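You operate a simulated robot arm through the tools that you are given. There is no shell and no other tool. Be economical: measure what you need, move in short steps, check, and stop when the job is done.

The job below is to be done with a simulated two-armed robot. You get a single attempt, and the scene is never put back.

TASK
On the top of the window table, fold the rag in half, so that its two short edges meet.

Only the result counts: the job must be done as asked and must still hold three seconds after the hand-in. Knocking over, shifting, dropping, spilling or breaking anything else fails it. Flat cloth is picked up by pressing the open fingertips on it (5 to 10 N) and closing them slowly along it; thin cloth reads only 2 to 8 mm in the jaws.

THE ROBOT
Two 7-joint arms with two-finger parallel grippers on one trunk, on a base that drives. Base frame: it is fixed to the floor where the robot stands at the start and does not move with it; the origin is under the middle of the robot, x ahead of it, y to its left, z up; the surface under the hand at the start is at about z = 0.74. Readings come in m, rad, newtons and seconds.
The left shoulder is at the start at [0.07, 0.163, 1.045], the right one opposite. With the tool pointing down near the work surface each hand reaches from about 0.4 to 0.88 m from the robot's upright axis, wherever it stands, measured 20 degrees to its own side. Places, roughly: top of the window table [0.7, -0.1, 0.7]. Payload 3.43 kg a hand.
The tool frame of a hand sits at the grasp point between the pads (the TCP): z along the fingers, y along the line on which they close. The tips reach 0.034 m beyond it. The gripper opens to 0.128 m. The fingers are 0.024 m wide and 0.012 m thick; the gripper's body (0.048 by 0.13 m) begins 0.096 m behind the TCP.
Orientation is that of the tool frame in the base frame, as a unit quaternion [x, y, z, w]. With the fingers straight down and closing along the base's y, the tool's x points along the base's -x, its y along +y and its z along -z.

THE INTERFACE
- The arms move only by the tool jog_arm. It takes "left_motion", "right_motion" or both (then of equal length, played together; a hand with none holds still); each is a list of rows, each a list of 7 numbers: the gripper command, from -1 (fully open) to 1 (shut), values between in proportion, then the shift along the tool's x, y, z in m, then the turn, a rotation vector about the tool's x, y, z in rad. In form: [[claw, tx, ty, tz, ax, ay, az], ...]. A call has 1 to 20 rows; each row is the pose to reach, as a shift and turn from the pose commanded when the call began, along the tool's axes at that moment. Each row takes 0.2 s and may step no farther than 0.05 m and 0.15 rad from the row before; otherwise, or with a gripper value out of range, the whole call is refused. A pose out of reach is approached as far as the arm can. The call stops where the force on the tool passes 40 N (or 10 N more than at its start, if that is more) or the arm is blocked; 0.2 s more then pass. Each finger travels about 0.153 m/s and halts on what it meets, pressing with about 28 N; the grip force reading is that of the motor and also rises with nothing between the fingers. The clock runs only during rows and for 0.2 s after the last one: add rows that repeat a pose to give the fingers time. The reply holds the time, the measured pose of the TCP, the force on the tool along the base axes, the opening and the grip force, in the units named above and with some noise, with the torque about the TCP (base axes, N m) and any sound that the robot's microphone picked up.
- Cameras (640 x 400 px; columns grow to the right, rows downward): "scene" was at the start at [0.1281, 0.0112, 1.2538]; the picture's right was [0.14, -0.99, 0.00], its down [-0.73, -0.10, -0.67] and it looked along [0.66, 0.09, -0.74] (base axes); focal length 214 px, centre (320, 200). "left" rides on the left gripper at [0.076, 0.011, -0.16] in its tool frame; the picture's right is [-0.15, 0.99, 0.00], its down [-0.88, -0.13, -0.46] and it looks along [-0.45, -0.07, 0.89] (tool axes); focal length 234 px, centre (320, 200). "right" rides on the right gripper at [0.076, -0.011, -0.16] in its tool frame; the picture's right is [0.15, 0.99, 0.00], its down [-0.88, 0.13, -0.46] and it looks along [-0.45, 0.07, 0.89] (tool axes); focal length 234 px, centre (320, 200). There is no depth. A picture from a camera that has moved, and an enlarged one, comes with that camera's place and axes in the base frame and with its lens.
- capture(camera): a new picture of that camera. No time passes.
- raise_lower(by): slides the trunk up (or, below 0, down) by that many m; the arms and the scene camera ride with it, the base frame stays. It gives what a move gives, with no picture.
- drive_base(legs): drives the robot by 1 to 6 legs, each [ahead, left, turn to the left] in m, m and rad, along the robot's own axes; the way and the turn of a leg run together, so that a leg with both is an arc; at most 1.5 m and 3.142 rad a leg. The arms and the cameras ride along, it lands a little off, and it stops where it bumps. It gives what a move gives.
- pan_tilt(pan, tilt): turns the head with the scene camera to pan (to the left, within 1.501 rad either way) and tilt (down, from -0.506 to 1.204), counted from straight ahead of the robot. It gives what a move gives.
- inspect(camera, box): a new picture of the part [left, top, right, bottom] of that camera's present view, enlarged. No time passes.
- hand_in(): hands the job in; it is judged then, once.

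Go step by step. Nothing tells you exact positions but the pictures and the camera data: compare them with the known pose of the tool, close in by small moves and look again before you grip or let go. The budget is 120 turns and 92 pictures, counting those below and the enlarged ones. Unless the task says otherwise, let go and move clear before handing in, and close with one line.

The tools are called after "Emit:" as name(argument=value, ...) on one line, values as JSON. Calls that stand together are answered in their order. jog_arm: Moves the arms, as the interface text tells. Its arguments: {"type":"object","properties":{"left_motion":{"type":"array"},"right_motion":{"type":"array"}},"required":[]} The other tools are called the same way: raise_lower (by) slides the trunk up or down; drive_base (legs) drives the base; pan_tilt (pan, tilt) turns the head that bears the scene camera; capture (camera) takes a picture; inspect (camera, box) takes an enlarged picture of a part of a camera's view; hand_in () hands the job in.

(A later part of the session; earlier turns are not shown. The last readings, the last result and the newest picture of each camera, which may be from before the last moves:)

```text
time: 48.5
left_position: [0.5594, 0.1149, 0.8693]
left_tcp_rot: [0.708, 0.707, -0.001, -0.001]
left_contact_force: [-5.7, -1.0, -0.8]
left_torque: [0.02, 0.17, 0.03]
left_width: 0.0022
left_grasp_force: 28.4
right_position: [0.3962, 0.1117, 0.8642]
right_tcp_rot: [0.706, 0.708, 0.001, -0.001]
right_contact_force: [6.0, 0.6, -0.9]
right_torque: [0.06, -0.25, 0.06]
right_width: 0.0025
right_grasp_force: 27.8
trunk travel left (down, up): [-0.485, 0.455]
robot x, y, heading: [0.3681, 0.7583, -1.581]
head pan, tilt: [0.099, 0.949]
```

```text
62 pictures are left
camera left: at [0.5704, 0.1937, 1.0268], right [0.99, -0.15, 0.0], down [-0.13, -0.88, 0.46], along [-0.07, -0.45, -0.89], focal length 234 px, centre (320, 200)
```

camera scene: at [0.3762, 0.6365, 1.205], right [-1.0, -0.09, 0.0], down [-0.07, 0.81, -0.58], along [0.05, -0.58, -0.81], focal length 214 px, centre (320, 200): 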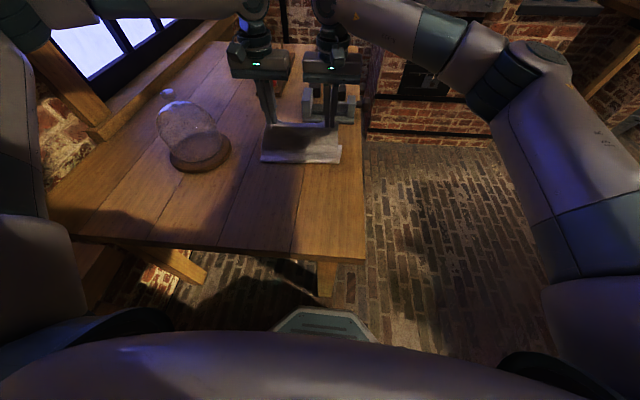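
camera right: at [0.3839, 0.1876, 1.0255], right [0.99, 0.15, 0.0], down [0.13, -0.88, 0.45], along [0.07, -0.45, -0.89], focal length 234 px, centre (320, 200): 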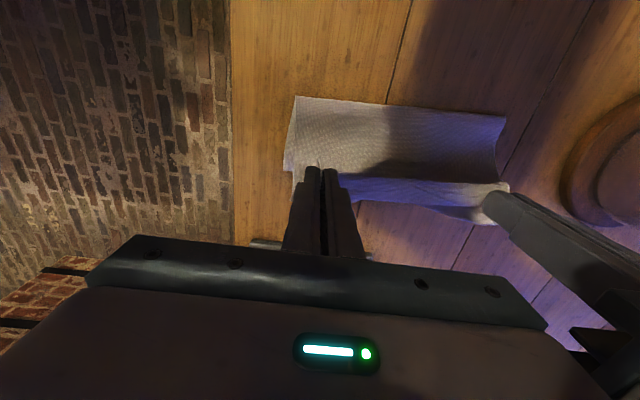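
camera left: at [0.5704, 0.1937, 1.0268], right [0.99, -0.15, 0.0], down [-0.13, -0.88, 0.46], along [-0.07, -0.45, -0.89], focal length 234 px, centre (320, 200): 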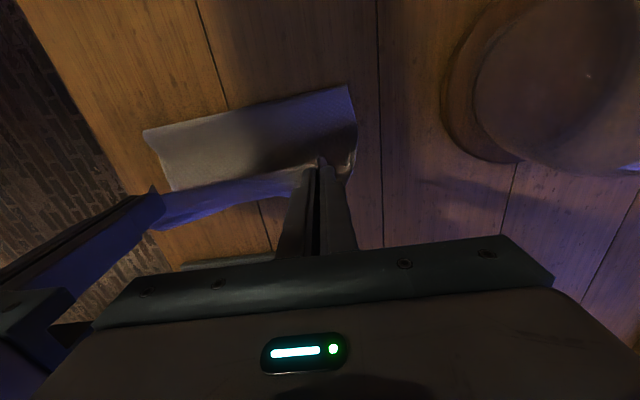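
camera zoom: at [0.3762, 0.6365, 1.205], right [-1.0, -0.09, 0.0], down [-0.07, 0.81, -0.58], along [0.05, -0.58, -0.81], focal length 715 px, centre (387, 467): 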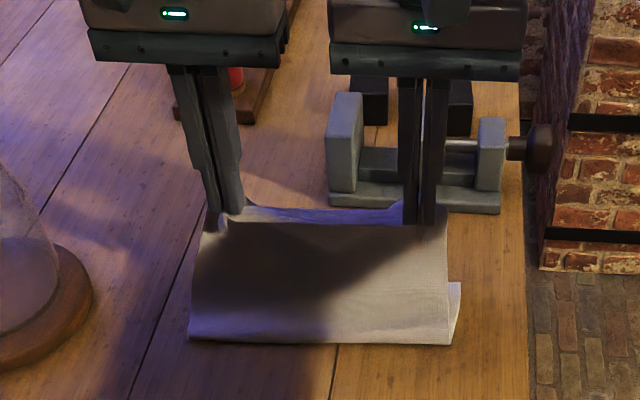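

The visible lengths don't quite add up, so I look closer at the hanging part from both hand cameras.

Emit:
inspect(camera="right", box=[240, 80, 540, 270])

Emit:
inspect(camera="left", box=[120, 70, 400, 270])

```text
2.11 times, centred on (390, 175) of right
camera zoom: at [0.3839, 0.1876, 1.0255], right [0.99, 0.15, 0.0], down [0.13, -0.88, 0.45], along [0.07, -0.45, -0.89], focal length 493 px, centre (173, 253)
```

zoom: 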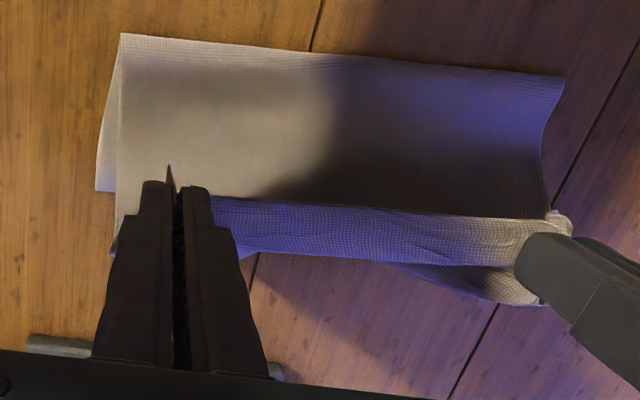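

```text
2.00 times, centred on (260, 170) of left
camera zoom: at [0.5704, 0.1937, 1.0268], right [0.99, -0.15, 0.0], down [-0.13, -0.88, 0.46], along [-0.07, -0.45, -0.89], focal length 468 px, centre (440, 260)
```

zoom: 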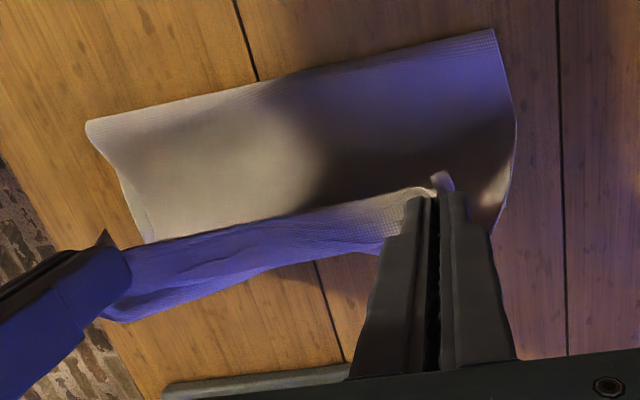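

The edge strip has flipped to the right side properly, and the lower layer's right edge now lies at y≈0.08. I drive 2 cm further and lower both hands almost to the cloth.

Emit:
drive_base(legs=[[0.02, 0, 0]])

Emit:
jog_arm(left_motion=[[1, 0, 0, 0.02, 0, 0, 0], [1, 0, 0, 0.04, 0, 0, 0], [1, 0, 0, 0.06, 0, 0, 0], [1, 0, 0, 0.075, 0, 0, 0], [1, 0, 0, 0.075, 0, 0, 0]], right_motion=[[1, 0, 0, 0.018, 0, 0, 0], [1, 0, 0, 0.037, 0, 0, 0], [1, 0, 0, 0.056, 0, 0, 0], [1, 0, 0, 0.071, 0, 0, 0], [1, 0, 0, 0.071, 0, 0, 0]])

Emit:
inspect(camera="scene", box=[220, 60, 380, 180])

Emit:
inspect(camera="right", box=[240, 40, 560, 270])

```text
time: 49.3
left_position: [0.5597, 0.0988, 0.87]
left_tcp_rot: [0.708, 0.706, -0.002, 0.001]
left_contact_force: [-5.0, -1.2, -0.3]
left_torque: [-0.03, 0.17, 0.05]
left_width: 0.0026
left_grasp_force: 28.2
right_position: [0.396, 0.0951, 0.8666]
right_tcp_rot: [0.707, 0.708, 0.001, 0.0]
right_contact_force: [5.6, 0.0, 0.7]
right_torque: [0.06, -0.2, 0.07]
right_width: 0.0026
right_grasp_force: 28.3
trunk travel left (down, up): [-0.485, 0.455]
robot x, y, heading: [0.3693, 0.7399, -1.581]
head pan, tilt: [0.099, 0.949]
```

```text
time: 50.5
left_position: [0.569, 0.1076, 0.7984]
left_tcp_rot: [0.708, 0.706, -0.005, 0.001]
left_contact_force: [-30.8, -5.2, -1.2]
left_torque: [-0.23, 1.09, 0.22]
left_width: 0.0023
left_grasp_force: 28.1
left hand out of reach, approached as far as the arm can: row 1, 2, 3, 4, 5
right_position: [0.3975, 0.0951, 0.7964]
right_tcp_rot: [0.705, 0.709, 0.004, 0.001]
right_contact_force: [30.4, 5.6, 1.0]
right_torque: [0.16, -1.1, 0.29]
right_width: 0.0027
right_grasp_force: 27.7
trunk travel left (down, up): [-0.485, 0.455]
robot x, y, heading: [0.3738, 0.7395, -1.582]
head pan, tilt: [0.099, 0.949]
```

```text
3.33 times, centred on (300, 120) of scene
camera zoom: at [0.3764, 0.6192, 1.2051], right [-1.0, -0.09, 0.0], down [-0.07, 0.81, -0.58], along [0.05, -0.58, -0.81], focal length 715 px, centre (387, 467)
```

zoom: 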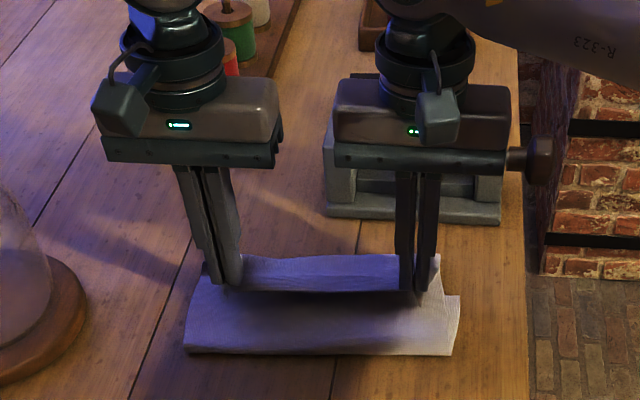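

```text
1.74 times, centred on (400, 155) of right
camera zoom: at [0.3848, 0.1705, 0.9565], right [0.99, 0.15, 0.01], down [0.13, -0.88, 0.46], along [0.08, -0.45, -0.89], focal length 407 px, centre (181, 278)
```

zoom: 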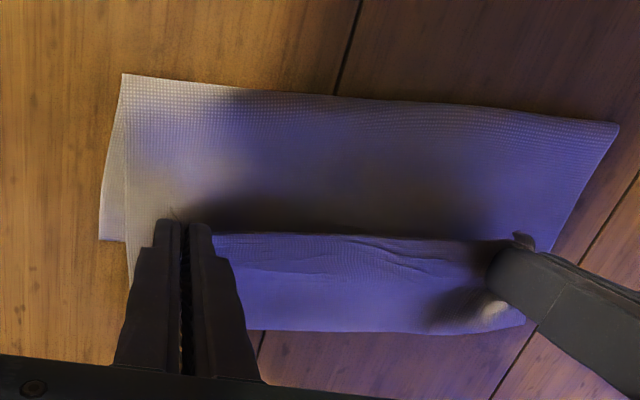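

The picture shows the moved edge overhanging the lower edge: it lies at y≈0.03 while the lower right edge is at about 0.077. I lift slightly, slacken and draw both hands back about 4.7 cm to bring the edges together.

Emit:
jog_arm(left_motion=[[1, 0.01, -0.002, -0.012, 0, 0, 0], [1, 0.02, -0.004, -0.02, 0, 0, 0], [1, 0.034, -0.004, -0.02, 0, 0, 0], [1, 0.047, -0.004, -0.015, 0, 0, 0], [1, 0.047, -0.004, -0.005, 0, 0, 0], [1, 0.047, -0.004, -0.005, 0, 0, 0]], right_motion=[[1, 0.01, 0.002, -0.012, 0, 0, 0], [1, 0.02, 0.003, -0.02, 0, 0, 0], [1, 0.034, 0.003, -0.02, 0, 0, 0], [1, 0.047, 0.003, -0.015, 0, 0, 0], [1, 0.047, 0.003, -0.005, 0, 0, 0], [1, 0.047, 0.003, -0.005, 0, 0, 0]])

Emit:
inspect(camera="scene", box=[220, 60, 380, 180])

Emit:
inspect(camera="right", box=[240, 40, 560, 270])

Emit:
inspect(camera="left", box=[80, 40, 400, 270])

```text
time: 51.9
left_position: [0.5676, 0.156, 0.8051]
left_tcp_rot: [0.708, 0.706, -0.003, 0.0]
left_contact_force: [-22.8, -4.7, -0.6]
left_torque: [-0.15, 0.8, 0.19]
left_width: 0.0022
left_grasp_force: 28.1
right_position: [0.3995, 0.1424, 0.7994]
right_tcp_rot: [0.706, 0.708, 0.002, 0.001]
right_contact_force: [22.1, 4.7, 0.7]
right_torque: [0.14, -0.8, 0.22]
right_width: 0.0026
right_grasp_force: 28.2
trunk travel left (down, up): [-0.485, 0.455]
robot x, y, heading: [0.3699, 0.7411, -1.582]
head pan, tilt: [0.099, 0.949]
```

```text
3.33 times, centred on (300, 120) of scene
camera zoom: at [0.3764, 0.6195, 1.2052], right [-1.0, -0.09, 0.0], down [-0.07, 0.81, -0.58], along [0.05, -0.58, -0.81], focal length 715 px, centre (387, 467)
```

zoom: 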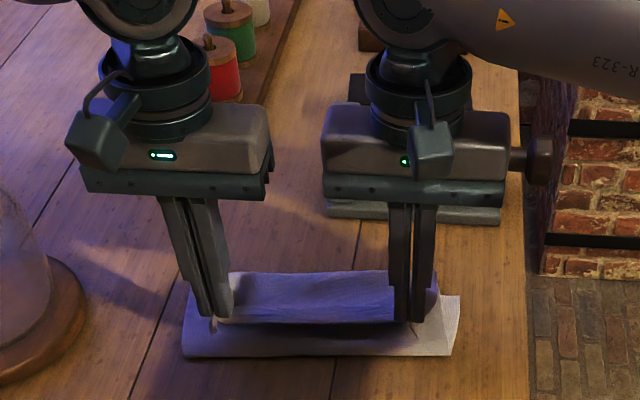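

```text
1.74 times, centred on (400, 155) of right
camera zoom: at [0.3868, 0.2165, 0.9607], right [0.99, 0.15, 0.0], down [0.13, -0.88, 0.46], along [0.07, -0.45, -0.89], focal length 407 px, centre (181, 278)
```

zoom: 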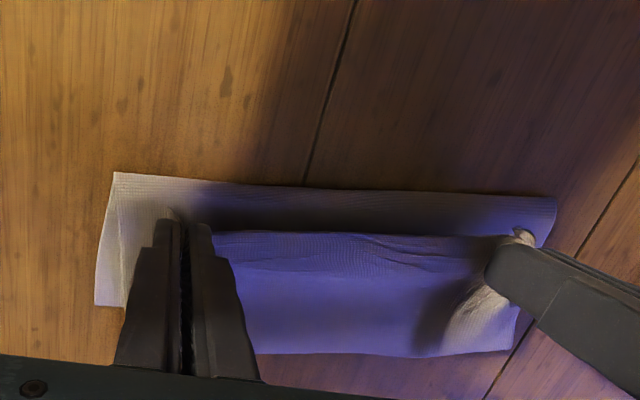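

```text
1.74 times, centred on (240, 155) of left
camera zoom: at [0.5794, 0.234, 0.963], right [0.99, -0.15, 0.0], down [-0.13, -0.88, 0.46], along [-0.07, -0.45, -0.89], focal length 407 px, centre (459, 278)
```

zoom: 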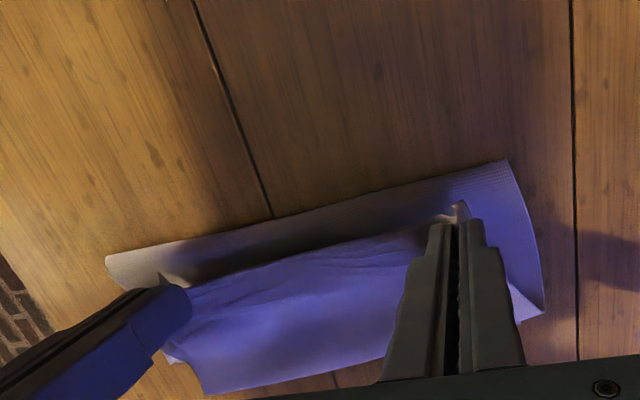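

Nearly meeting: the overhang is about 1.5 cm at the near corner and under 1 cm at the far one. I draw back by those amounts, slacken and lower onto the cloth.

Emit:
jog_arm(left_motion=[[1, 0.004, 0, 0, 0, 0, 0], [1, 0.008, 0, 0.004, 0, 0, 0], [1, 0.008, 0, 0.014, 0, 0, 0], [1, 0.008, 0, 0.02, 0, 0, 0], [1, 0.008, 0, 0.02, 0, 0, 0]], right_motion=[[1, 0.007, 0.004, 0, 0, 0, 0], [1, 0.015, 0.008, 0.004, 0, 0, 0], [1, 0.015, 0.008, 0.012, 0, 0, 0], [1, 0.015, 0.008, 0.018, 0, 0, 0], [1, 0.015, 0.008, 0.018, 0, 0, 0]])

Emit:
inspect(camera="scene", box=[220, 60, 380, 180])

Emit:
inspect(camera="left", box=[80, 40, 400, 270])

```text
time: 53.1
left_position: [0.5689, 0.1631, 0.785]
left_tcp_rot: [0.708, 0.707, -0.002, 0.001]
left_contact_force: [-4.1, -0.7, -0.3]
left_torque: [-0.03, 0.14, 0.06]
left_width: 0.0022
left_grasp_force: 28.4
right_position: [0.4071, 0.1575, 0.7819]
right_tcp_rot: [0.706, 0.708, 0.001, 0.0]
right_contact_force: [3.9, 0.7, 1.8]
right_torque: [0.04, -0.18, 0.09]
right_width: 0.0026
right_grasp_force: 28.1
trunk travel left (down, up): [-0.485, 0.455]
robot x, y, heading: [0.3691, 0.7373, -1.586]
head pan, tilt: [0.099, 0.949]
```

```text
3.33 times, centred on (300, 120) of scene
camera zoom: at [0.3764, 0.619, 1.2051], right [-1.0, -0.09, 0.0], down [-0.07, 0.81, -0.58], along [0.05, -0.58, -0.81], focal length 715 px, centre (387, 467)
```

zoom: 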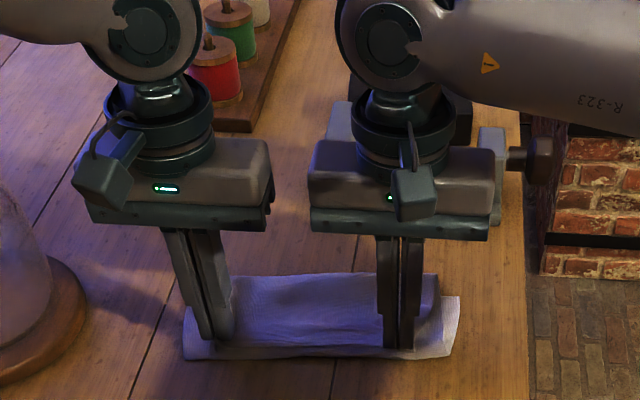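

```text
1.74 times, centred on (240, 155) of left
camera zoom: at [0.5799, 0.2417, 0.9428], right [0.99, -0.15, 0.0], down [-0.13, -0.88, 0.46], along [-0.07, -0.45, -0.89], focal length 407 px, centre (459, 278)
```

zoom: 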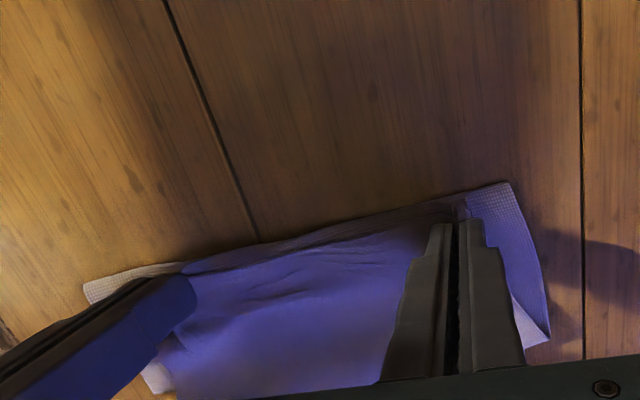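

The edges lie close together, but some slack seems gathered near the fold. I release both hands, lift clear and look at the actual shape.

Emit:
jog_arm(left_motion=[[0.9, 0, 0, 0, 0, 0, 0], [0.8, 0, 0, 0, 0, 0, 0], [0.65, 0, 0, 0, 0, 0, 0], [0.5, 0, 0, 0, 0, 0, 0], [0.5, 0, 0, -0.02, 0, 0, 0], [0.5, 0, 0, -0.06, 0, 0, 0], [0.5, 0, 0, -0.1, 0, 0, 0], [0.5, 0.04, 0.02, -0.14, 0, 0, 0], [0.5, 0.08, 0.04, -0.16, 0, 0, 0], [0.5, 0.12, 0.06, -0.18, 0, 0, 0]], right_motion=[[0.9, 0, 0, 0, 0, 0, 0], [0.8, 0, 0, 0, 0, 0, 0], [0.65, 0, 0, 0, 0, 0, 0], [0.5, 0, 0, 0, 0, 0, 0], [0.5, 0, 0, -0.02, 0, 0, 0], [0.5, 0, 0, -0.06, 0, 0, 0], [0.5, 0, 0, -0.1, 0, 0, 0], [0.5, 0.04, -0.02, -0.14, 0, 0, 0], [0.5, 0.08, -0.04, -0.16, 0, 0, 0], [0.5, 0.12, -0.06, -0.18, 0, 0, 0]])

Emit:
capture(camera="scene")

Emit:
capture(camera="right")

Emit:
capture(camera="left")

```text
refused: row 8 steps farther than a row can; nothing moved
```

```text
52 pictures are left
camera scene: at [0.3764, 0.619, 1.2051], right [-1.0, -0.09, 0.0], down [-0.07, 0.81, -0.58], along [0.05, -0.58, -0.81], focal length 214 px, centre (320, 200)
```

scene: 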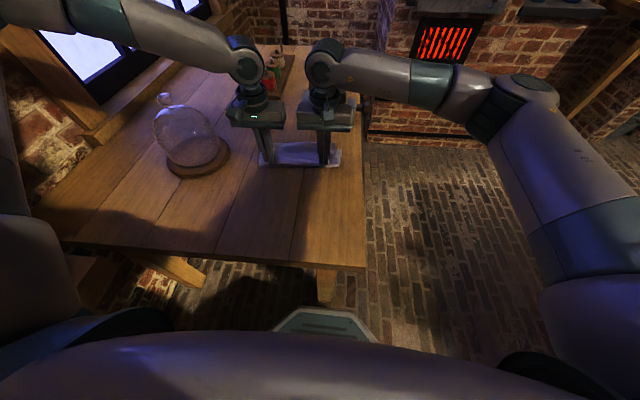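

```text
51 pictures are left
camera right: at [0.3952, 0.2312, 0.9422], right [0.99, 0.15, 0.0], down [0.13, -0.88, 0.45], along [0.07, -0.45, -0.89], focal length 234 px, centre (320, 200)
```

right: 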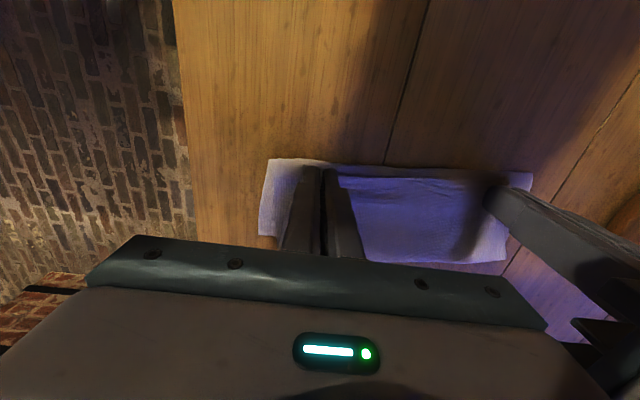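

```text
50 pictures are left
camera left: at [0.5799, 0.2417, 0.9428], right [0.99, -0.15, 0.0], down [-0.13, -0.88, 0.46], along [-0.07, -0.45, -0.89], focal length 234 px, centre (320, 200)
```

left: 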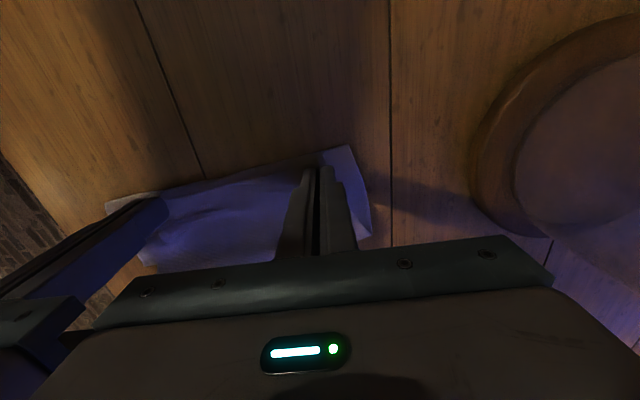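

The refused call means I still hold the cloth, which is useful: the rag spans only about 10 cm in y, so there is a hidden fold. I lift with the grip kept and look underneath.

Emit:
jog_arm(left_motion=[[1, 0.01, 0, -0.03, 0, 0, 0], [1, 0.02, 0, -0.06, 0, 0, 0], [1, 0.03, 0, -0.09, 0, 0, 0], [1, 0.04, 0, -0.115, 0, 0, 0], [1, 0.04, 0, -0.115, 0, 0, 0]], right_motion=[[1, 0.01, 0, -0.03, 0, 0, 0], [1, 0.02, 0, -0.06, 0, 0, 0], [1, 0.03, 0, -0.09, 0, 0, 0], [1, 0.04, 0, -0.115, 0, 0, 0], [1, 0.04, 0, -0.115, 0, 0, 0]])

Emit:
inspect(camera="scene", box=[220, 80, 380, 200])

Emit:
inspect(camera="right", box=[220, 60, 560, 280])

Emit:
inspect(camera="left", box=[80, 60, 420, 280])

```text
time: 54.3
left_position: [0.5658, 0.2031, 0.8987]
left_tcp_rot: [0.707, 0.707, -0.001, 0.0]
left_contact_force: [-2.8, -0.6, -0.2]
left_torque: [0.01, 0.11, 0.07]
left_width: 0.0024
left_grasp_force: 28.3
right_position: [0.4063, 0.1943, 0.8973]
right_tcp_rot: [0.707, 0.708, 0.001, 0.0]
right_contact_force: [3.3, -0.1, 0.6]
right_torque: [0.04, -0.07, 0.0]
right_width: 0.0023
right_grasp_force: 27.1
trunk travel left (down, up): [-0.485, 0.455]
robot x, y, heading: [0.3734, 0.739, -1.587]
head pan, tilt: [0.099, 0.949]
```

```text
3.33 times, centred on (300, 140) of scene
camera zoom: at [0.3765, 0.6181, 1.2049], right [-1.0, -0.09, 0.0], down [-0.07, 0.81, -0.58], along [0.05, -0.58, -0.81], focal length 715 px, centre (387, 400)
```

zoom: 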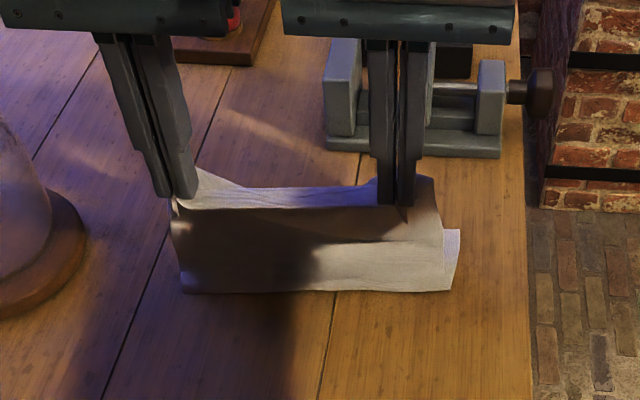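

```text
1.82 times, centred on (390, 170) of right
camera zoom: at [0.3952, 0.27, 1.0583], right [0.99, 0.15, 0.0], down [0.13, -0.88, 0.45], along [0.07, -0.45, -0.89], focal length 426 px, centre (193, 254)
```

zoom: 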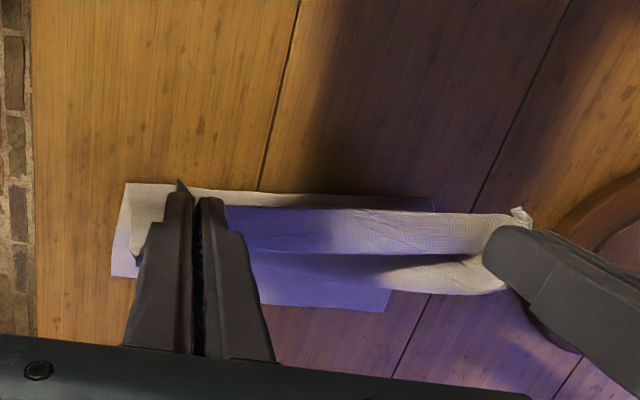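

```text
1.82 times, centred on (250, 170) of left
camera zoom: at [0.5787, 0.2804, 1.0567], right [0.99, -0.15, 0.0], down [-0.13, -0.88, 0.46], along [-0.07, -0.45, -0.89], focal length 426 px, centre (447, 254)
```

zoom: 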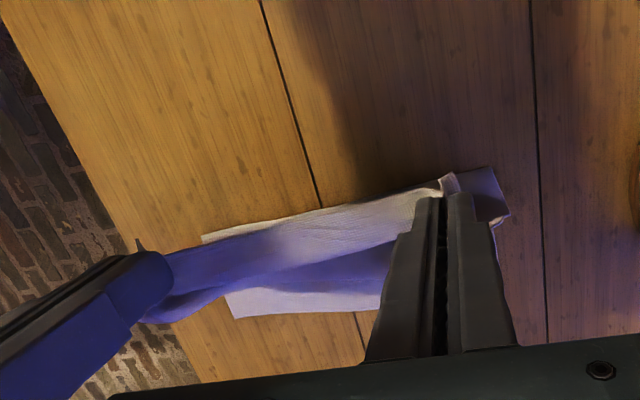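

The lower layer is at y 0.08–0.17, so there's still unseen length. I raise further and back to stretch the sheet out.

Emit:
jog_arm(left_motion=[[1, 0.01, 0, -0.03, 0, 0, 0], [1, 0.02, 0, -0.06, 0, 0, 0], [1, 0.04, 0, -0.08, 0, 0, 0], [1, 0.06, 0, -0.08, 0, 0, 0], [1, 0.06, 0, -0.08, 0, 0, 0]], right_motion=[[1, 0.01, 0, -0.03, 0, 0, 0], [1, 0.02, 0, -0.06, 0, 0, 0], [1, 0.04, 0, -0.08, 0, 0, 0], [1, 0.06, 0, -0.08, 0, 0, 0], [1, 0.06, 0, -0.08, 0, 0, 0]])

Emit:
inspect(camera="scene", box=[220, 80, 380, 200])

Emit:
inspect(camera="right", box=[220, 60, 560, 280])

```text
time: 55.5
left_position: [0.568, 0.2631, 0.9798]
left_tcp_rot: [0.708, 0.707, -0.002, -0.002]
left_contact_force: [-3.3, -0.9, -0.2]
left_torque: [-0.04, 0.12, 0.01]
left_width: 0.0022
left_grasp_force: 28.1
right_position: [0.4065, 0.2578, 0.9762]
right_tcp_rot: [0.706, 0.708, 0.001, 0.001]
right_contact_force: [4.2, 1.5, -0.1]
right_torque: [0.01, -0.11, 0.05]
right_width: 0.0027
right_grasp_force: 28.3
trunk travel left (down, up): [-0.485, 0.455]
robot x, y, heading: [0.3725, 0.7385, -1.582]
head pan, tilt: [0.099, 0.949]
```

```text
3.33 times, centred on (300, 140) of scene
camera zoom: at [0.3764, 0.6186, 1.205], right [-1.0, -0.09, 0.0], down [-0.07, 0.81, -0.58], along [0.05, -0.58, -0.81], focal length 715 px, centre (387, 400)
```

zoom: 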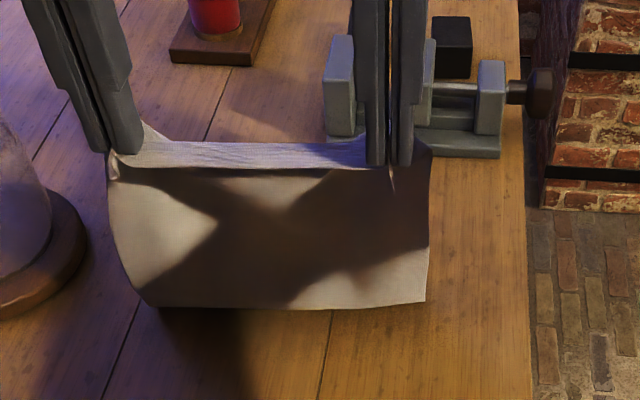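

```text
1.82 times, centred on (390, 170) of right
camera zoom: at [0.3951, 0.3318, 1.1371], right [0.99, 0.15, 0.0], down [0.13, -0.88, 0.45], along [0.07, -0.45, -0.89], focal length 426 px, centre (193, 254)
```

zoom: 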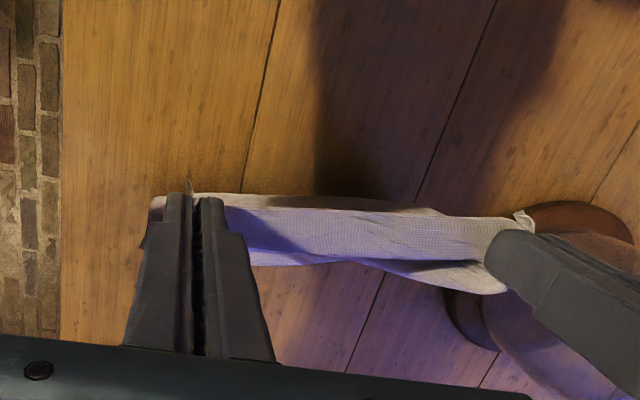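

The sheet now hangs draped: about 20 cm towards the original right edge, and a 10 cm flap on the far side. The cloth slid through the fingers when it was pulled taut. I'll lay it down open again, with the long part towards me and the flap away from me, and then regrip cleanly. First half of the lay-down now.

Emit:
jog_arm(left_motion=[[1, 0, 0, -0.03, 0, 0, 0], [1, 0, 0, -0.03, 0, 0, 0], [1, 0, 0, -0.01, 0, 0, 0], [1, -0.005, 0, 0.004, 0, 0, 0], [1, -0.031, 0, 0.007, 0, 0, 0], [1, -0.056, 0, 0.014, 0, 0, 0], [1, -0.078, 0, 0.024, 0, 0, 0], [1, -0.102, 0, 0.039, 0, 0, 0], [1, -0.119, 0, 0.054, 0, 0, 0], [1, -0.133, 0, 0.069, 0, 0, 0], [1, -0.142, 0, 0.084, 0, 0, 0], [1, -0.142, 0, 0.084, 0, 0, 0]], right_motion=[[1, 0, 0, -0.03, 0, 0, 0], [1, 0, 0, -0.03, 0, 0, 0], [1, 0, 0, -0.01, 0, 0, 0], [1, -0.005, 0, 0.004, 0, 0, 0], [1, -0.031, 0, 0.007, 0, 0, 0], [1, -0.056, 0, 0.014, 0, 0, 0], [1, -0.078, 0, 0.024, 0, 0, 0], [1, -0.102, 0, 0.039, 0, 0, 0], [1, -0.119, 0, 0.054, 0, 0, 0], [1, -0.133, 0, 0.069, 0, 0, 0], [1, -0.142, 0, 0.084, 0, 0, 0], [1, -0.142, 0, 0.084, 0, 0, 0]])

Emit:
inspect(camera="scene", box=[220, 80, 380, 200])

Emit:
capture(camera="right")

```text
time: 58.1
left_position: [0.5682, 0.1218, 0.8952]
left_tcp_rot: [0.708, 0.706, -0.001, 0.0]
left_contact_force: [-3.0, 0.1, 0.1]
left_torque: [-0.01, 0.08, 0.02]
left_width: 0.0019
left_grasp_force: 28.0
right_position: [0.4075, 0.1149, 0.8909]
right_tcp_rot: [0.705, 0.709, 0.003, 0.001]
right_contact_force: [2.1, 0.1, -0.1]
right_torque: [0.03, -0.13, 0.05]
right_width: 0.0025
right_grasp_force: 27.6
trunk travel left (down, up): [-0.485, 0.455]
robot x, y, heading: [0.3708, 0.7435, -1.58]
head pan, tilt: [0.099, 0.949]
```

```text
3.33 times, centred on (300, 140) of scene
camera zoom: at [0.3763, 0.6195, 1.2052], right [-1.0, -0.09, 0.0], down [-0.07, 0.81, -0.58], along [0.05, -0.58, -0.81], focal length 715 px, centre (387, 400)
```

zoom: 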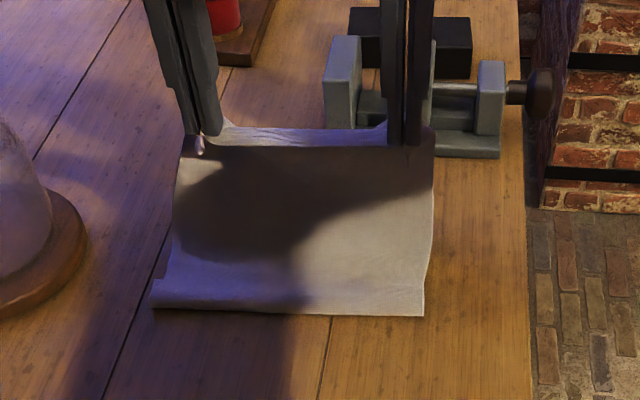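

```text
43 pictures are left
camera right: at [0.3952, 0.1903, 1.0528], right [0.99, 0.15, 0.0], down [0.13, -0.88, 0.46], along [0.07, -0.45, -0.89], focal length 234 px, centre (320, 200)
```

right: 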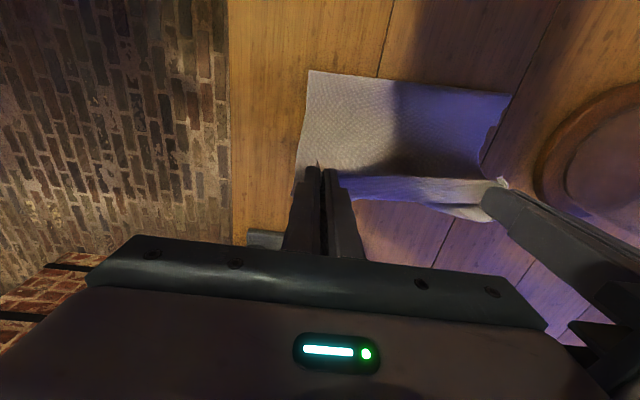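

Now the former right edge lies towards me at y≈0.20. I set the flap down pointing away by lowering while moving back towards me.

Emit:
jog_arm(left_motion=[[1, -0.005, 0, 0.015, 0, 0, 0], [1, 0.01, 0, 0.03, 0, 0, 0], [1, 0.03, 0, 0.045, 0, 0, 0], [1, 0.05, 0, 0.06, 0, 0, 0], [1, 0.065, 0, 0.075, 0, 0, 0], [1, 0.075, 0, 0.09, 0, 0, 0], [1, 0.083, 0, 0.105, 0, 0, 0], [1, 0.083, 0, 0.105, 0, 0, 0]], right_motion=[[1, -0.005, 0, 0.015, 0, 0, 0], [1, 0.01, 0, 0.03, 0, 0, 0], [1, 0.03, 0, 0.045, 0, 0, 0], [1, 0.05, 0, 0.06, 0, 0, 0], [1, 0.065, 0, 0.075, 0, 0, 0], [1, 0.075, 0, 0.09, 0, 0, 0], [1, 0.083, 0, 0.103, 0, 0, 0], [1, 0.083, 0, 0.103, 0, 0, 0]])

Emit:
inspect(camera="scene", box=[220, 80, 380, 200])

Emit:
capture(camera="right")

```text
time: 59.9
left_position: [0.5684, 0.2034, 0.7902]
left_tcp_rot: [0.708, 0.706, -0.003, 0.0]
left_contact_force: [-4.2, 0.1, 0.3]
left_torque: [-0.02, 0.16, 0.03]
left_width: 0.0026
left_grasp_force: 28.0
right_position: [0.4059, 0.1984, 0.7896]
right_tcp_rot: [0.707, 0.707, 0.002, 0.0]
right_contact_force: [5.1, 1.7, -0.2]
right_torque: [0.02, -0.16, 0.08]
right_width: 0.0026
right_grasp_force: 28.1
trunk travel left (down, up): [-0.485, 0.455]
robot x, y, heading: [0.3705, 0.7377, -1.581]
head pan, tilt: [0.099, 0.949]
```

```text
3.33 times, centred on (300, 140) of scene
camera zoom: at [0.3764, 0.6191, 1.2051], right [-1.0, -0.09, 0.0], down [-0.07, 0.81, -0.58], along [0.05, -0.58, -0.81], focal length 715 px, centre (387, 400)
```

zoom: 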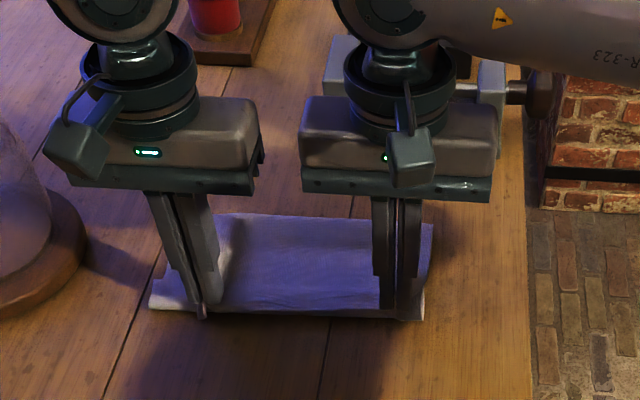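

```text
41 pictures are left
camera right: at [0.3945, 0.2725, 0.9501], right [0.99, 0.15, 0.0], down [0.13, -0.88, 0.46], along [0.07, -0.45, -0.89], focal length 234 px, centre (320, 200)
```

right: 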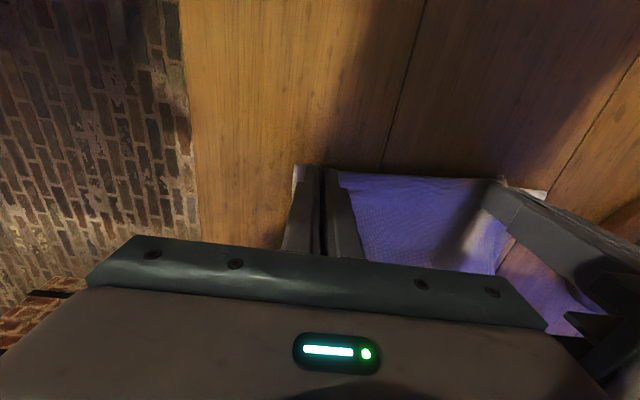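

Lying as it is, the long part is bunched under the flap. A neater way is to lift, lay the long part out towards me so the former right edge becomes exposed, then regrip that edge and hang the whole rag from it for a clean drape-fold. I lift, back the base, then lower.

Emit:
jog_arm(left_motion=[[1, 0, 0, -0.03, 0, 0, 0], [1, 0, 0, -0.06, 0, 0, 0], [1, 0, 0, -0.09, 0, 0, 0], [1, 0.01, 0, -0.12, 0, 0, 0]], right_motion=[[1, 0, 0, -0.03, 0, 0, 0], [1, 0, 0, -0.06, 0, 0, 0], [1, 0, 0, -0.09, 0, 0, 0], [1, 0.01, 0, -0.12, 0, 0, 0]])

Emit:
drive_base(legs=[[-0.12, 0, 0]])

Emit:
jog_arm(left_motion=[[1, 0.015, 0, 0.02, 0, 0, 0], [1, 0.03, 0, 0.045, 0, 0, 0], [1, 0.04, 0, 0.07, 0, 0, 0], [1, 0.048, 0, 0.095, 0, 0, 0], [1, 0.052, 0, 0.115, 0, 0, 0], [1, 0.052, 0, 0.115, 0, 0, 0]], right_motion=[[1, 0.015, 0, 0.02, 0, 0, 0], [1, 0.03, 0, 0.045, 0, 0, 0], [1, 0.04, 0, 0.07, 0, 0, 0], [1, 0.048, 0, 0.095, 0, 0, 0], [1, 0.052, 0, 0.115, 0, 0, 0], [1, 0.052, 0, 0.115, 0, 0, 0]])

Emit:
capture(camera="scene")

Emit:
capture(camera="right")

```text
time: 60.9
left_position: [0.5684, 0.2163, 0.9122]
left_tcp_rot: [0.707, 0.707, -0.002, 0.001]
left_contact_force: [-4.7, -0.6, 0.4]
left_torque: [-0.05, 0.19, 0.04]
left_width: 0.0024
left_grasp_force: 28.3
right_position: [0.4066, 0.2078, 0.9115]
right_tcp_rot: [0.706, 0.708, 0.001, 0.001]
right_contact_force: [5.6, 0.7, 0.4]
right_torque: [0.02, -0.19, 0.07]
right_width: 0.0024
right_grasp_force: 27.8
trunk travel left (down, up): [-0.485, 0.455]
robot x, y, heading: [0.3685, 0.7412, -1.582]
head pan, tilt: [0.099, 0.949]
```

```text
time: 62.2
left_position: [0.5688, 0.3348, 0.9116]
left_tcp_rot: [0.708, 0.706, -0.001, 0.0]
left_contact_force: [-5.0, 0.4, -0.2]
left_torque: [-0.02, 0.18, 0.06]
left_width: 0.0026
left_grasp_force: 27.8
right_position: [0.4076, 0.3296, 0.9111]
right_tcp_rot: [0.706, 0.708, 0.001, 0.0]
right_contact_force: [4.3, 0.6, 0.1]
right_torque: [-0.03, -0.17, 0.06]
right_width: 0.0025
right_grasp_force: 28.0
trunk travel left (down, up): [-0.485, 0.455]
robot x, y, heading: [0.374, 0.861, -1.586]
head pan, tilt: [0.099, 0.949]
```

```text
time: 63.6
left_position: [0.5691, 0.3867, 0.7977]
left_tcp_rot: [0.708, 0.706, -0.002, 0.0]
left_contact_force: [-3.4, -0.3, -0.6]
left_torque: [-0.01, 0.1, 0.03]
left_width: 0.0024
left_grasp_force: 28.1
right_position: [0.4092, 0.3805, 0.7981]
right_tcp_rot: [0.707, 0.707, 0.002, 0.0]
right_contact_force: [2.9, 1.5, 0.0]
right_torque: [0.01, -0.14, 0.05]
right_width: 0.0024
right_grasp_force: 28.3
trunk travel left (down, up): [-0.485, 0.455]
robot x, y, heading: [0.372, 0.8625, -1.584]
head pan, tilt: [0.099, 0.949]
```

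```text
40 pictures are left
camera scene: at [0.3776, 0.7405, 1.2052], right [-1.0, -0.09, 0.0], down [-0.07, 0.81, -0.58], along [0.05, -0.58, -0.81], focal length 214 px, centre (320, 200)
```

scene: 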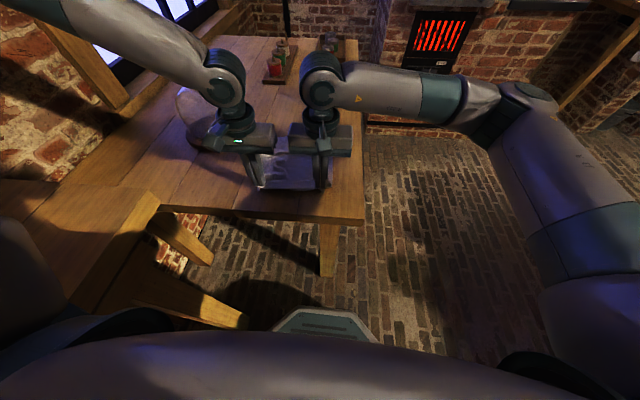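

```text
39 pictures are left
camera right: at [0.3965, 0.4558, 0.9577], right [0.99, 0.15, 0.0], down [0.13, -0.88, 0.45], along [0.07, -0.45, -0.89], focal length 234 px, centre (320, 200)
```

right: 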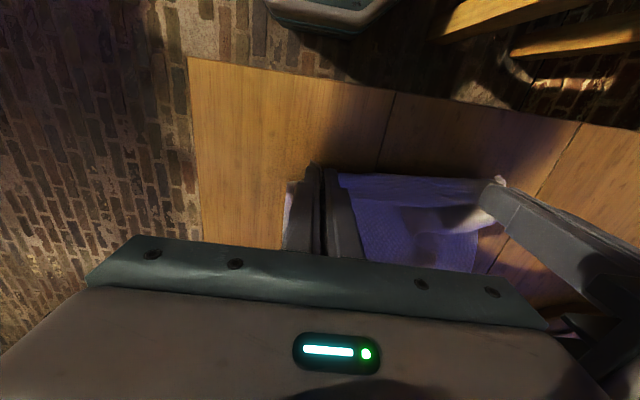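

The long part is laid out towards me. I lower the last bit, open, and raise the hands apart to see the result.

Emit:
jog_arm(left_motion=[[1, 0, 0, 0.012, 0, 0, 0], [0.9, 0, 0, 0.012, 0, 0, 0], [0.75, 0, 0, 0.012, 0, 0, 0], [0.6, 0, 0, 0.012, 0, 0, 0], [0.6, 0, 0, -0.02, 0, 0, 0], [0.6, 0, 0, -0.06, 0, 0, 0], [0.6, 0, 0, -0.1, 0, 0, 0], [0.6, 0, 0.04, -0.12, 0, 0, 0], [0.6, 0, 0.08, -0.14, 0, 0, 0], [0.6, 0, 0.12, -0.16, 0, 0, 0]], right_motion=[[1, 0, 0, 0.012, 0, 0, 0], [0.9, 0, 0, 0.012, 0, 0, 0], [0.75, 0, 0, 0.012, 0, 0, 0], [0.6, 0, 0, 0.012, 0, 0, 0], [0.6, 0, 0, -0.02, 0, 0, 0], [0.6, 0, 0, -0.06, 0, 0, 0], [0.6, 0, 0, -0.1, 0, 0, 0], [0.6, 0, -0.04, -0.12, 0, 0, 0], [0.6, 0, -0.08, -0.14, 0, 0, 0], [0.6, 0, -0.12, -0.16, 0, 0, 0]])

Emit:
inspect(camera="scene", box=[220, 120, 380, 220])

Emit:
capture(camera="right")

```text
time: 65.8
left_position: [0.6895, 0.3858, 0.957]
left_tcp_rot: [0.708, 0.706, -0.002, 0.0]
left_contact_force: [0.3, 0.2, 0.1]
left_torque: [-0.06, -0.05, 0.01]
left_width: 0.0255
left_grasp_force: 0.1
right_position: [0.2883, 0.3811, 0.9577]
right_tcp_rot: [0.706, 0.708, 0.0, 0.0]
right_contact_force: [-0.1, 0.0, 0.4]
right_torque: [-0.03, 0.03, 0.02]
right_width: 0.0257
right_grasp_force: 0.1
trunk travel left (down, up): [-0.485, 0.455]
robot x, y, heading: [0.3749, 0.8604, -1.582]
head pan, tilt: [0.099, 0.949]
```

```text
4.00 times, centred on (300, 170) of scene
camera zoom: at [0.3777, 0.7411, 1.2052], right [-1.0, -0.09, 0.0], down [-0.07, 0.81, -0.58], along [0.05, -0.58, -0.81], focal length 858 px, centre (400, 320)
```

zoom: 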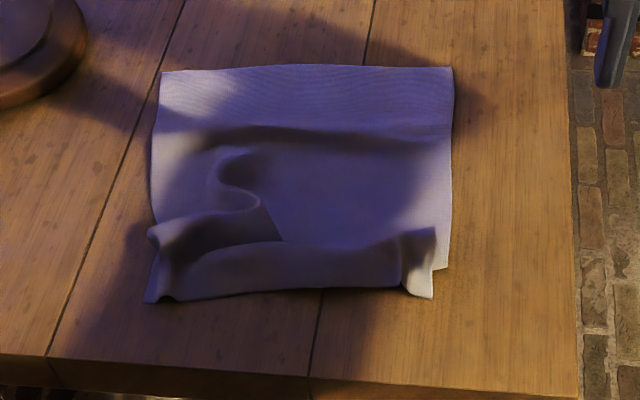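

```text
37 pictures are left
camera right: at [0.2748, 0.4573, 1.1183], right [0.99, 0.15, 0.0], down [0.13, -0.88, 0.46], along [0.07, -0.45, -0.89], focal length 234 px, centre (320, 200)
```

right: 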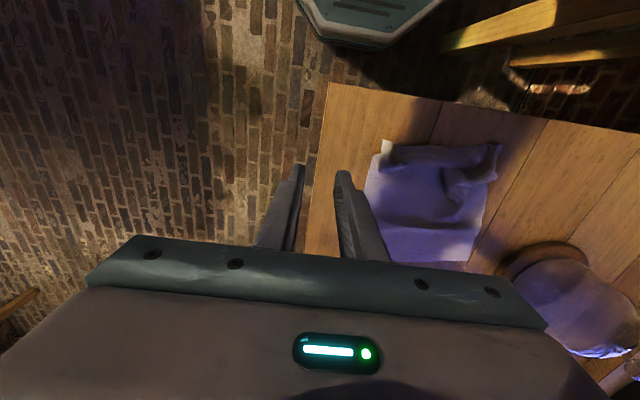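

The rag is now nearly open, with one neat single-layer edge away from me (corners about (0.385, 0.141) and (0.629, 0.170)) and only a small fold near me. I'll regrip that far edge, so I drive forward and bring the hands above its corners.

Emit:
drive_base(legs=[[0.1, 0.025, 0]])

Emit:
jog_arm(left_motion=[[0.375, -0.028, -0.028, 0, 0, 0, 0], [0.375, -0.056, -0.056, 0, 0, 0, 0], [0.375, -0.084, -0.084, 0, 0, 0, 0], [0.375, -0.112, -0.1115, 0, 0, 0, 0], [0.375, -0.112, -0.1115, 0.04, 0, 0, 0], [0.375, -0.112, -0.1115, 0.08, 0, 0, 0], [0.375, -0.112, -0.1115, 0.1, 0, 0, 0], [0.375, -0.112, -0.1115, 0.1, 0, 0, 0]], right_motion=[[0.375, -0.032, 0.0245, 0, 0, 0, 0], [0.375, -0.065, 0.049, 0, 0, 0, 0], [0.375, -0.098, 0.0735, 0, 0, 0, 0], [0.375, -0.13, 0.098, 0, 0, 0, 0], [0.375, -0.13, 0.098, 0.04, 0, 0, 0], [0.375, -0.13, 0.098, 0.08, 0, 0, 0], [0.375, -0.13, 0.098, 0.1, 0, 0, 0], [0.375, -0.13, 0.098, 0.1, 0, 0, 0]])

Emit:
capture(camera="left")

Emit:
capture(camera="right")

Emit:
inspect(camera="scene", box=[220, 80, 380, 200])

```text
time: 66.9
left_position: [0.7137, 0.2848, 0.9556]
left_tcp_rot: [0.707, 0.707, -0.002, -0.001]
left_contact_force: [0.1, 0.0, -0.8]
left_torque: [0.02, 0.0, 0.04]
left_width: 0.0257
left_grasp_force: 0.0
right_position: [0.3117, 0.281, 0.9575]
right_tcp_rot: [0.706, 0.708, 0.002, 0.0]
right_contact_force: [-1.0, -0.3, 0.0]
right_torque: [0.03, -0.03, -0.01]
right_width: 0.0256
right_grasp_force: 0.1
trunk travel left (down, up): [-0.485, 0.455]
robot x, y, heading: [0.3946, 0.7633, -1.581]
head pan, tilt: [0.099, 0.949]
```

```text
time: 68.7
left_position: [0.6023, 0.1739, 0.8562]
left_tcp_rot: [0.707, 0.707, -0.001, 0.001]
left_contact_force: [-0.1, 0.0, -0.2]
left_torque: [0.02, 0.0, 0.01]
left_width: 0.0399
left_grasp_force: 0.1
right_position: [0.4092, 0.1505, 0.8573]
right_tcp_rot: [0.706, 0.708, 0.002, 0.0]
right_contact_force: [-0.3, 0.4, -0.5]
right_torque: [0.01, -0.01, 0.01]
right_width: 0.0401
right_grasp_force: 0.0
trunk travel left (down, up): [-0.485, 0.455]
robot x, y, heading: [0.3946, 0.7642, -1.582]
head pan, tilt: [0.099, 0.949]
```

```text
36 pictures are left
camera left: at [0.6142, 0.2521, 1.0138], right [0.99, -0.15, 0.0], down [-0.13, -0.88, 0.46], along [-0.07, -0.45, -0.89], focal length 234 px, centre (320, 200)
```

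left: 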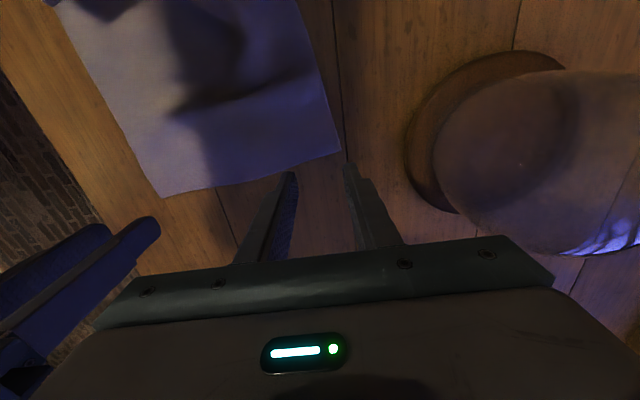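

```text
35 pictures are left
camera right: at [0.397, 0.2254, 1.0176], right [0.99, 0.15, 0.0], down [0.13, -0.88, 0.45], along [0.07, -0.45, -0.89], focal length 234 px, centre (320, 200)
```

right: 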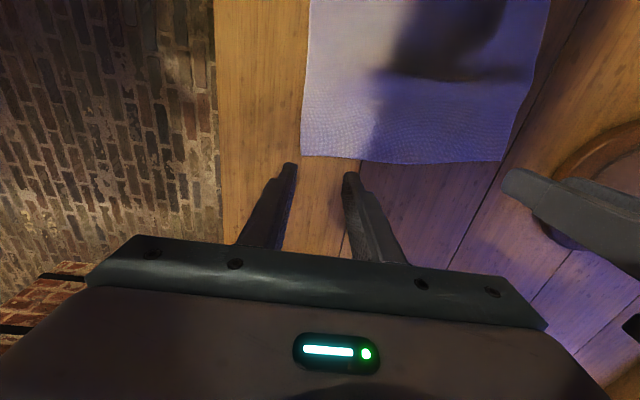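

```text
3.33 times, centred on (300, 140) of scene
camera zoom: at [0.4018, 0.64, 1.2051], right [-1.0, -0.09, 0.0], down [-0.07, 0.81, -0.58], along [0.05, -0.58, -0.81], focal length 715 px, centre (387, 400)
```

zoom: 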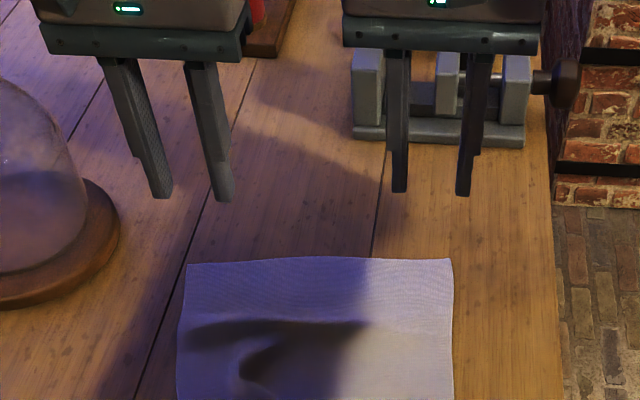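

The corners are confirmed at (0.39, 0.145) and (0.63, 0.174). I go down onto the edge strip.

Emit:
jog_arm(left_motion=[[0.375, 0.006, 0.002, 0.03, 0, 0, 0], [0.375, 0.006, 0.002, 0.06, 0, 0, 0], [0.375, 0.006, 0.002, 0.076, 0, 0, 0], [0.375, 0.006, 0.002, 0.08, 0, 0, 0], [0.375, 0.006, 0.002, 0.0805, 0, 0, 0]], right_motion=[[0.375, 0.0065, 0.005, 0.03, 0, 0, 0], [0.375, 0.0065, 0.005, 0.06, 0, 0, 0], [0.375, 0.0065, 0.005, 0.077, 0, 0, 0], [0.375, 0.0065, 0.005, 0.081, 0, 0, 0], [0.375, 0.0065, 0.005, 0.0815, 0, 0, 0]])

Emit:
capture(camera="right")

Emit:
capture(camera="left")

```text
time: 69.9
left_position: [0.6036, 0.1794, 0.7764]
left_tcp_rot: [0.707, 0.707, -0.001, 0.001]
left_contact_force: [0.9, -0.8, -0.7]
left_torque: [0.02, -0.03, 0.0]
left_width: 0.0397
left_grasp_force: 0.0
right_position: [0.4146, 0.1581, 0.7757]
right_tcp_rot: [0.706, 0.708, 0.001, 0.002]
right_contact_force: [-1.0, -1.8, 4.9]
right_torque: [-0.04, 0.07, 0.0]
right_width: 0.0401
right_grasp_force: 0.1
trunk travel left (down, up): [-0.485, 0.455]
robot x, y, heading: [0.3957, 0.7641, -1.584]
head pan, tilt: [0.099, 0.949]
```

```text
33 pictures are left
camera right: at [0.403, 0.2332, 0.9362], right [0.99, 0.15, 0.0], down [0.13, -0.88, 0.46], along [0.07, -0.45, -0.89], focal length 234 px, centre (320, 200)
```

right: 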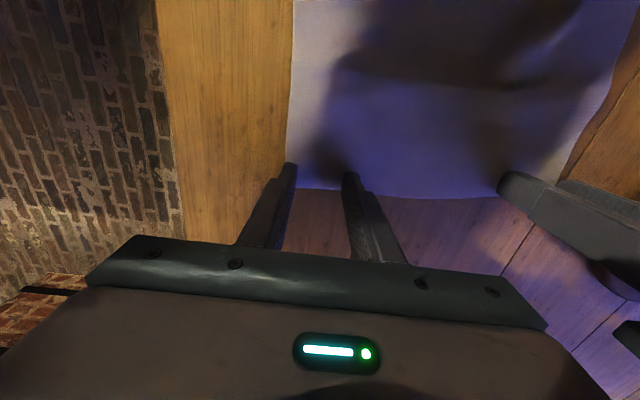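

```text
32 pictures are left
camera left: at [0.6159, 0.2573, 0.9341], right [0.99, -0.15, 0.0], down [-0.13, -0.88, 0.46], along [-0.07, -0.45, -0.89], focal length 234 px, centre (320, 200)
```

left: 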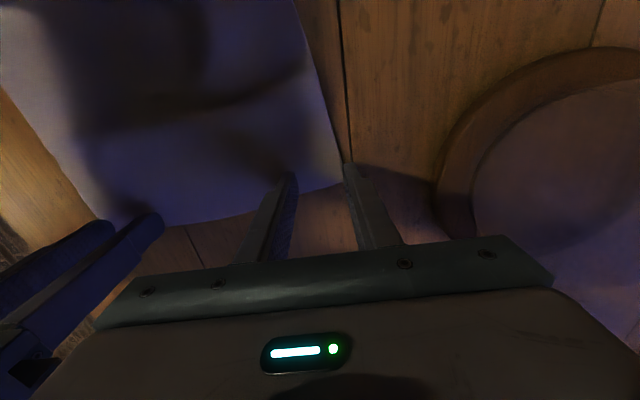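

The left outer finger is just off the cloth; I shift the left hand 11 mm inwards and press.

Emit:
jog_arm(left_motion=[[0.375, 0, -0.006, -0.004, 0, 0, 0], [0.375, 0, -0.012, -0.003, 0, 0, 0], [0.375, 0, -0.012, 0.0008, 0, 0, 0], [0.375, 0, -0.012, 0.0015, 0, 0, 0], [0.375, 0, -0.012, 0.0015, 0, 0, 0]], right_motion=[[0.375, 0, 0, 0, 0, 0, 0], [0.375, 0, 0, 0, 0, 0, 0], [0.375, 0, 0, 0, 0, 0, 0], [0.375, 0, 0, 0.0004, 0, 0, 0], [0.375, 0, 0, 0.0004, 0, 0, 0]])

```text
time: 71.1
left_position: [0.5916, 0.1804, 0.7765]
left_tcp_rot: [0.708, 0.707, -0.003, 0.001]
left_contact_force: [-1.7, 1.4, 9.1]
left_torque: [0.04, -0.14, 0.0]
left_width: 0.0397
left_grasp_force: 0.1
right_position: [0.4155, 0.1596, 0.7746]
right_tcp_rot: [0.706, 0.708, 0.001, 0.001]
right_contact_force: [0.2, -1.8, 4.2]
right_torque: [-0.03, 0.04, -0.02]
right_width: 0.0401
right_grasp_force: 0.0
trunk travel left (down, up): [-0.485, 0.455]
robot x, y, heading: [0.3981, 0.7605, -1.581]
head pan, tilt: [0.099, 0.949]
```

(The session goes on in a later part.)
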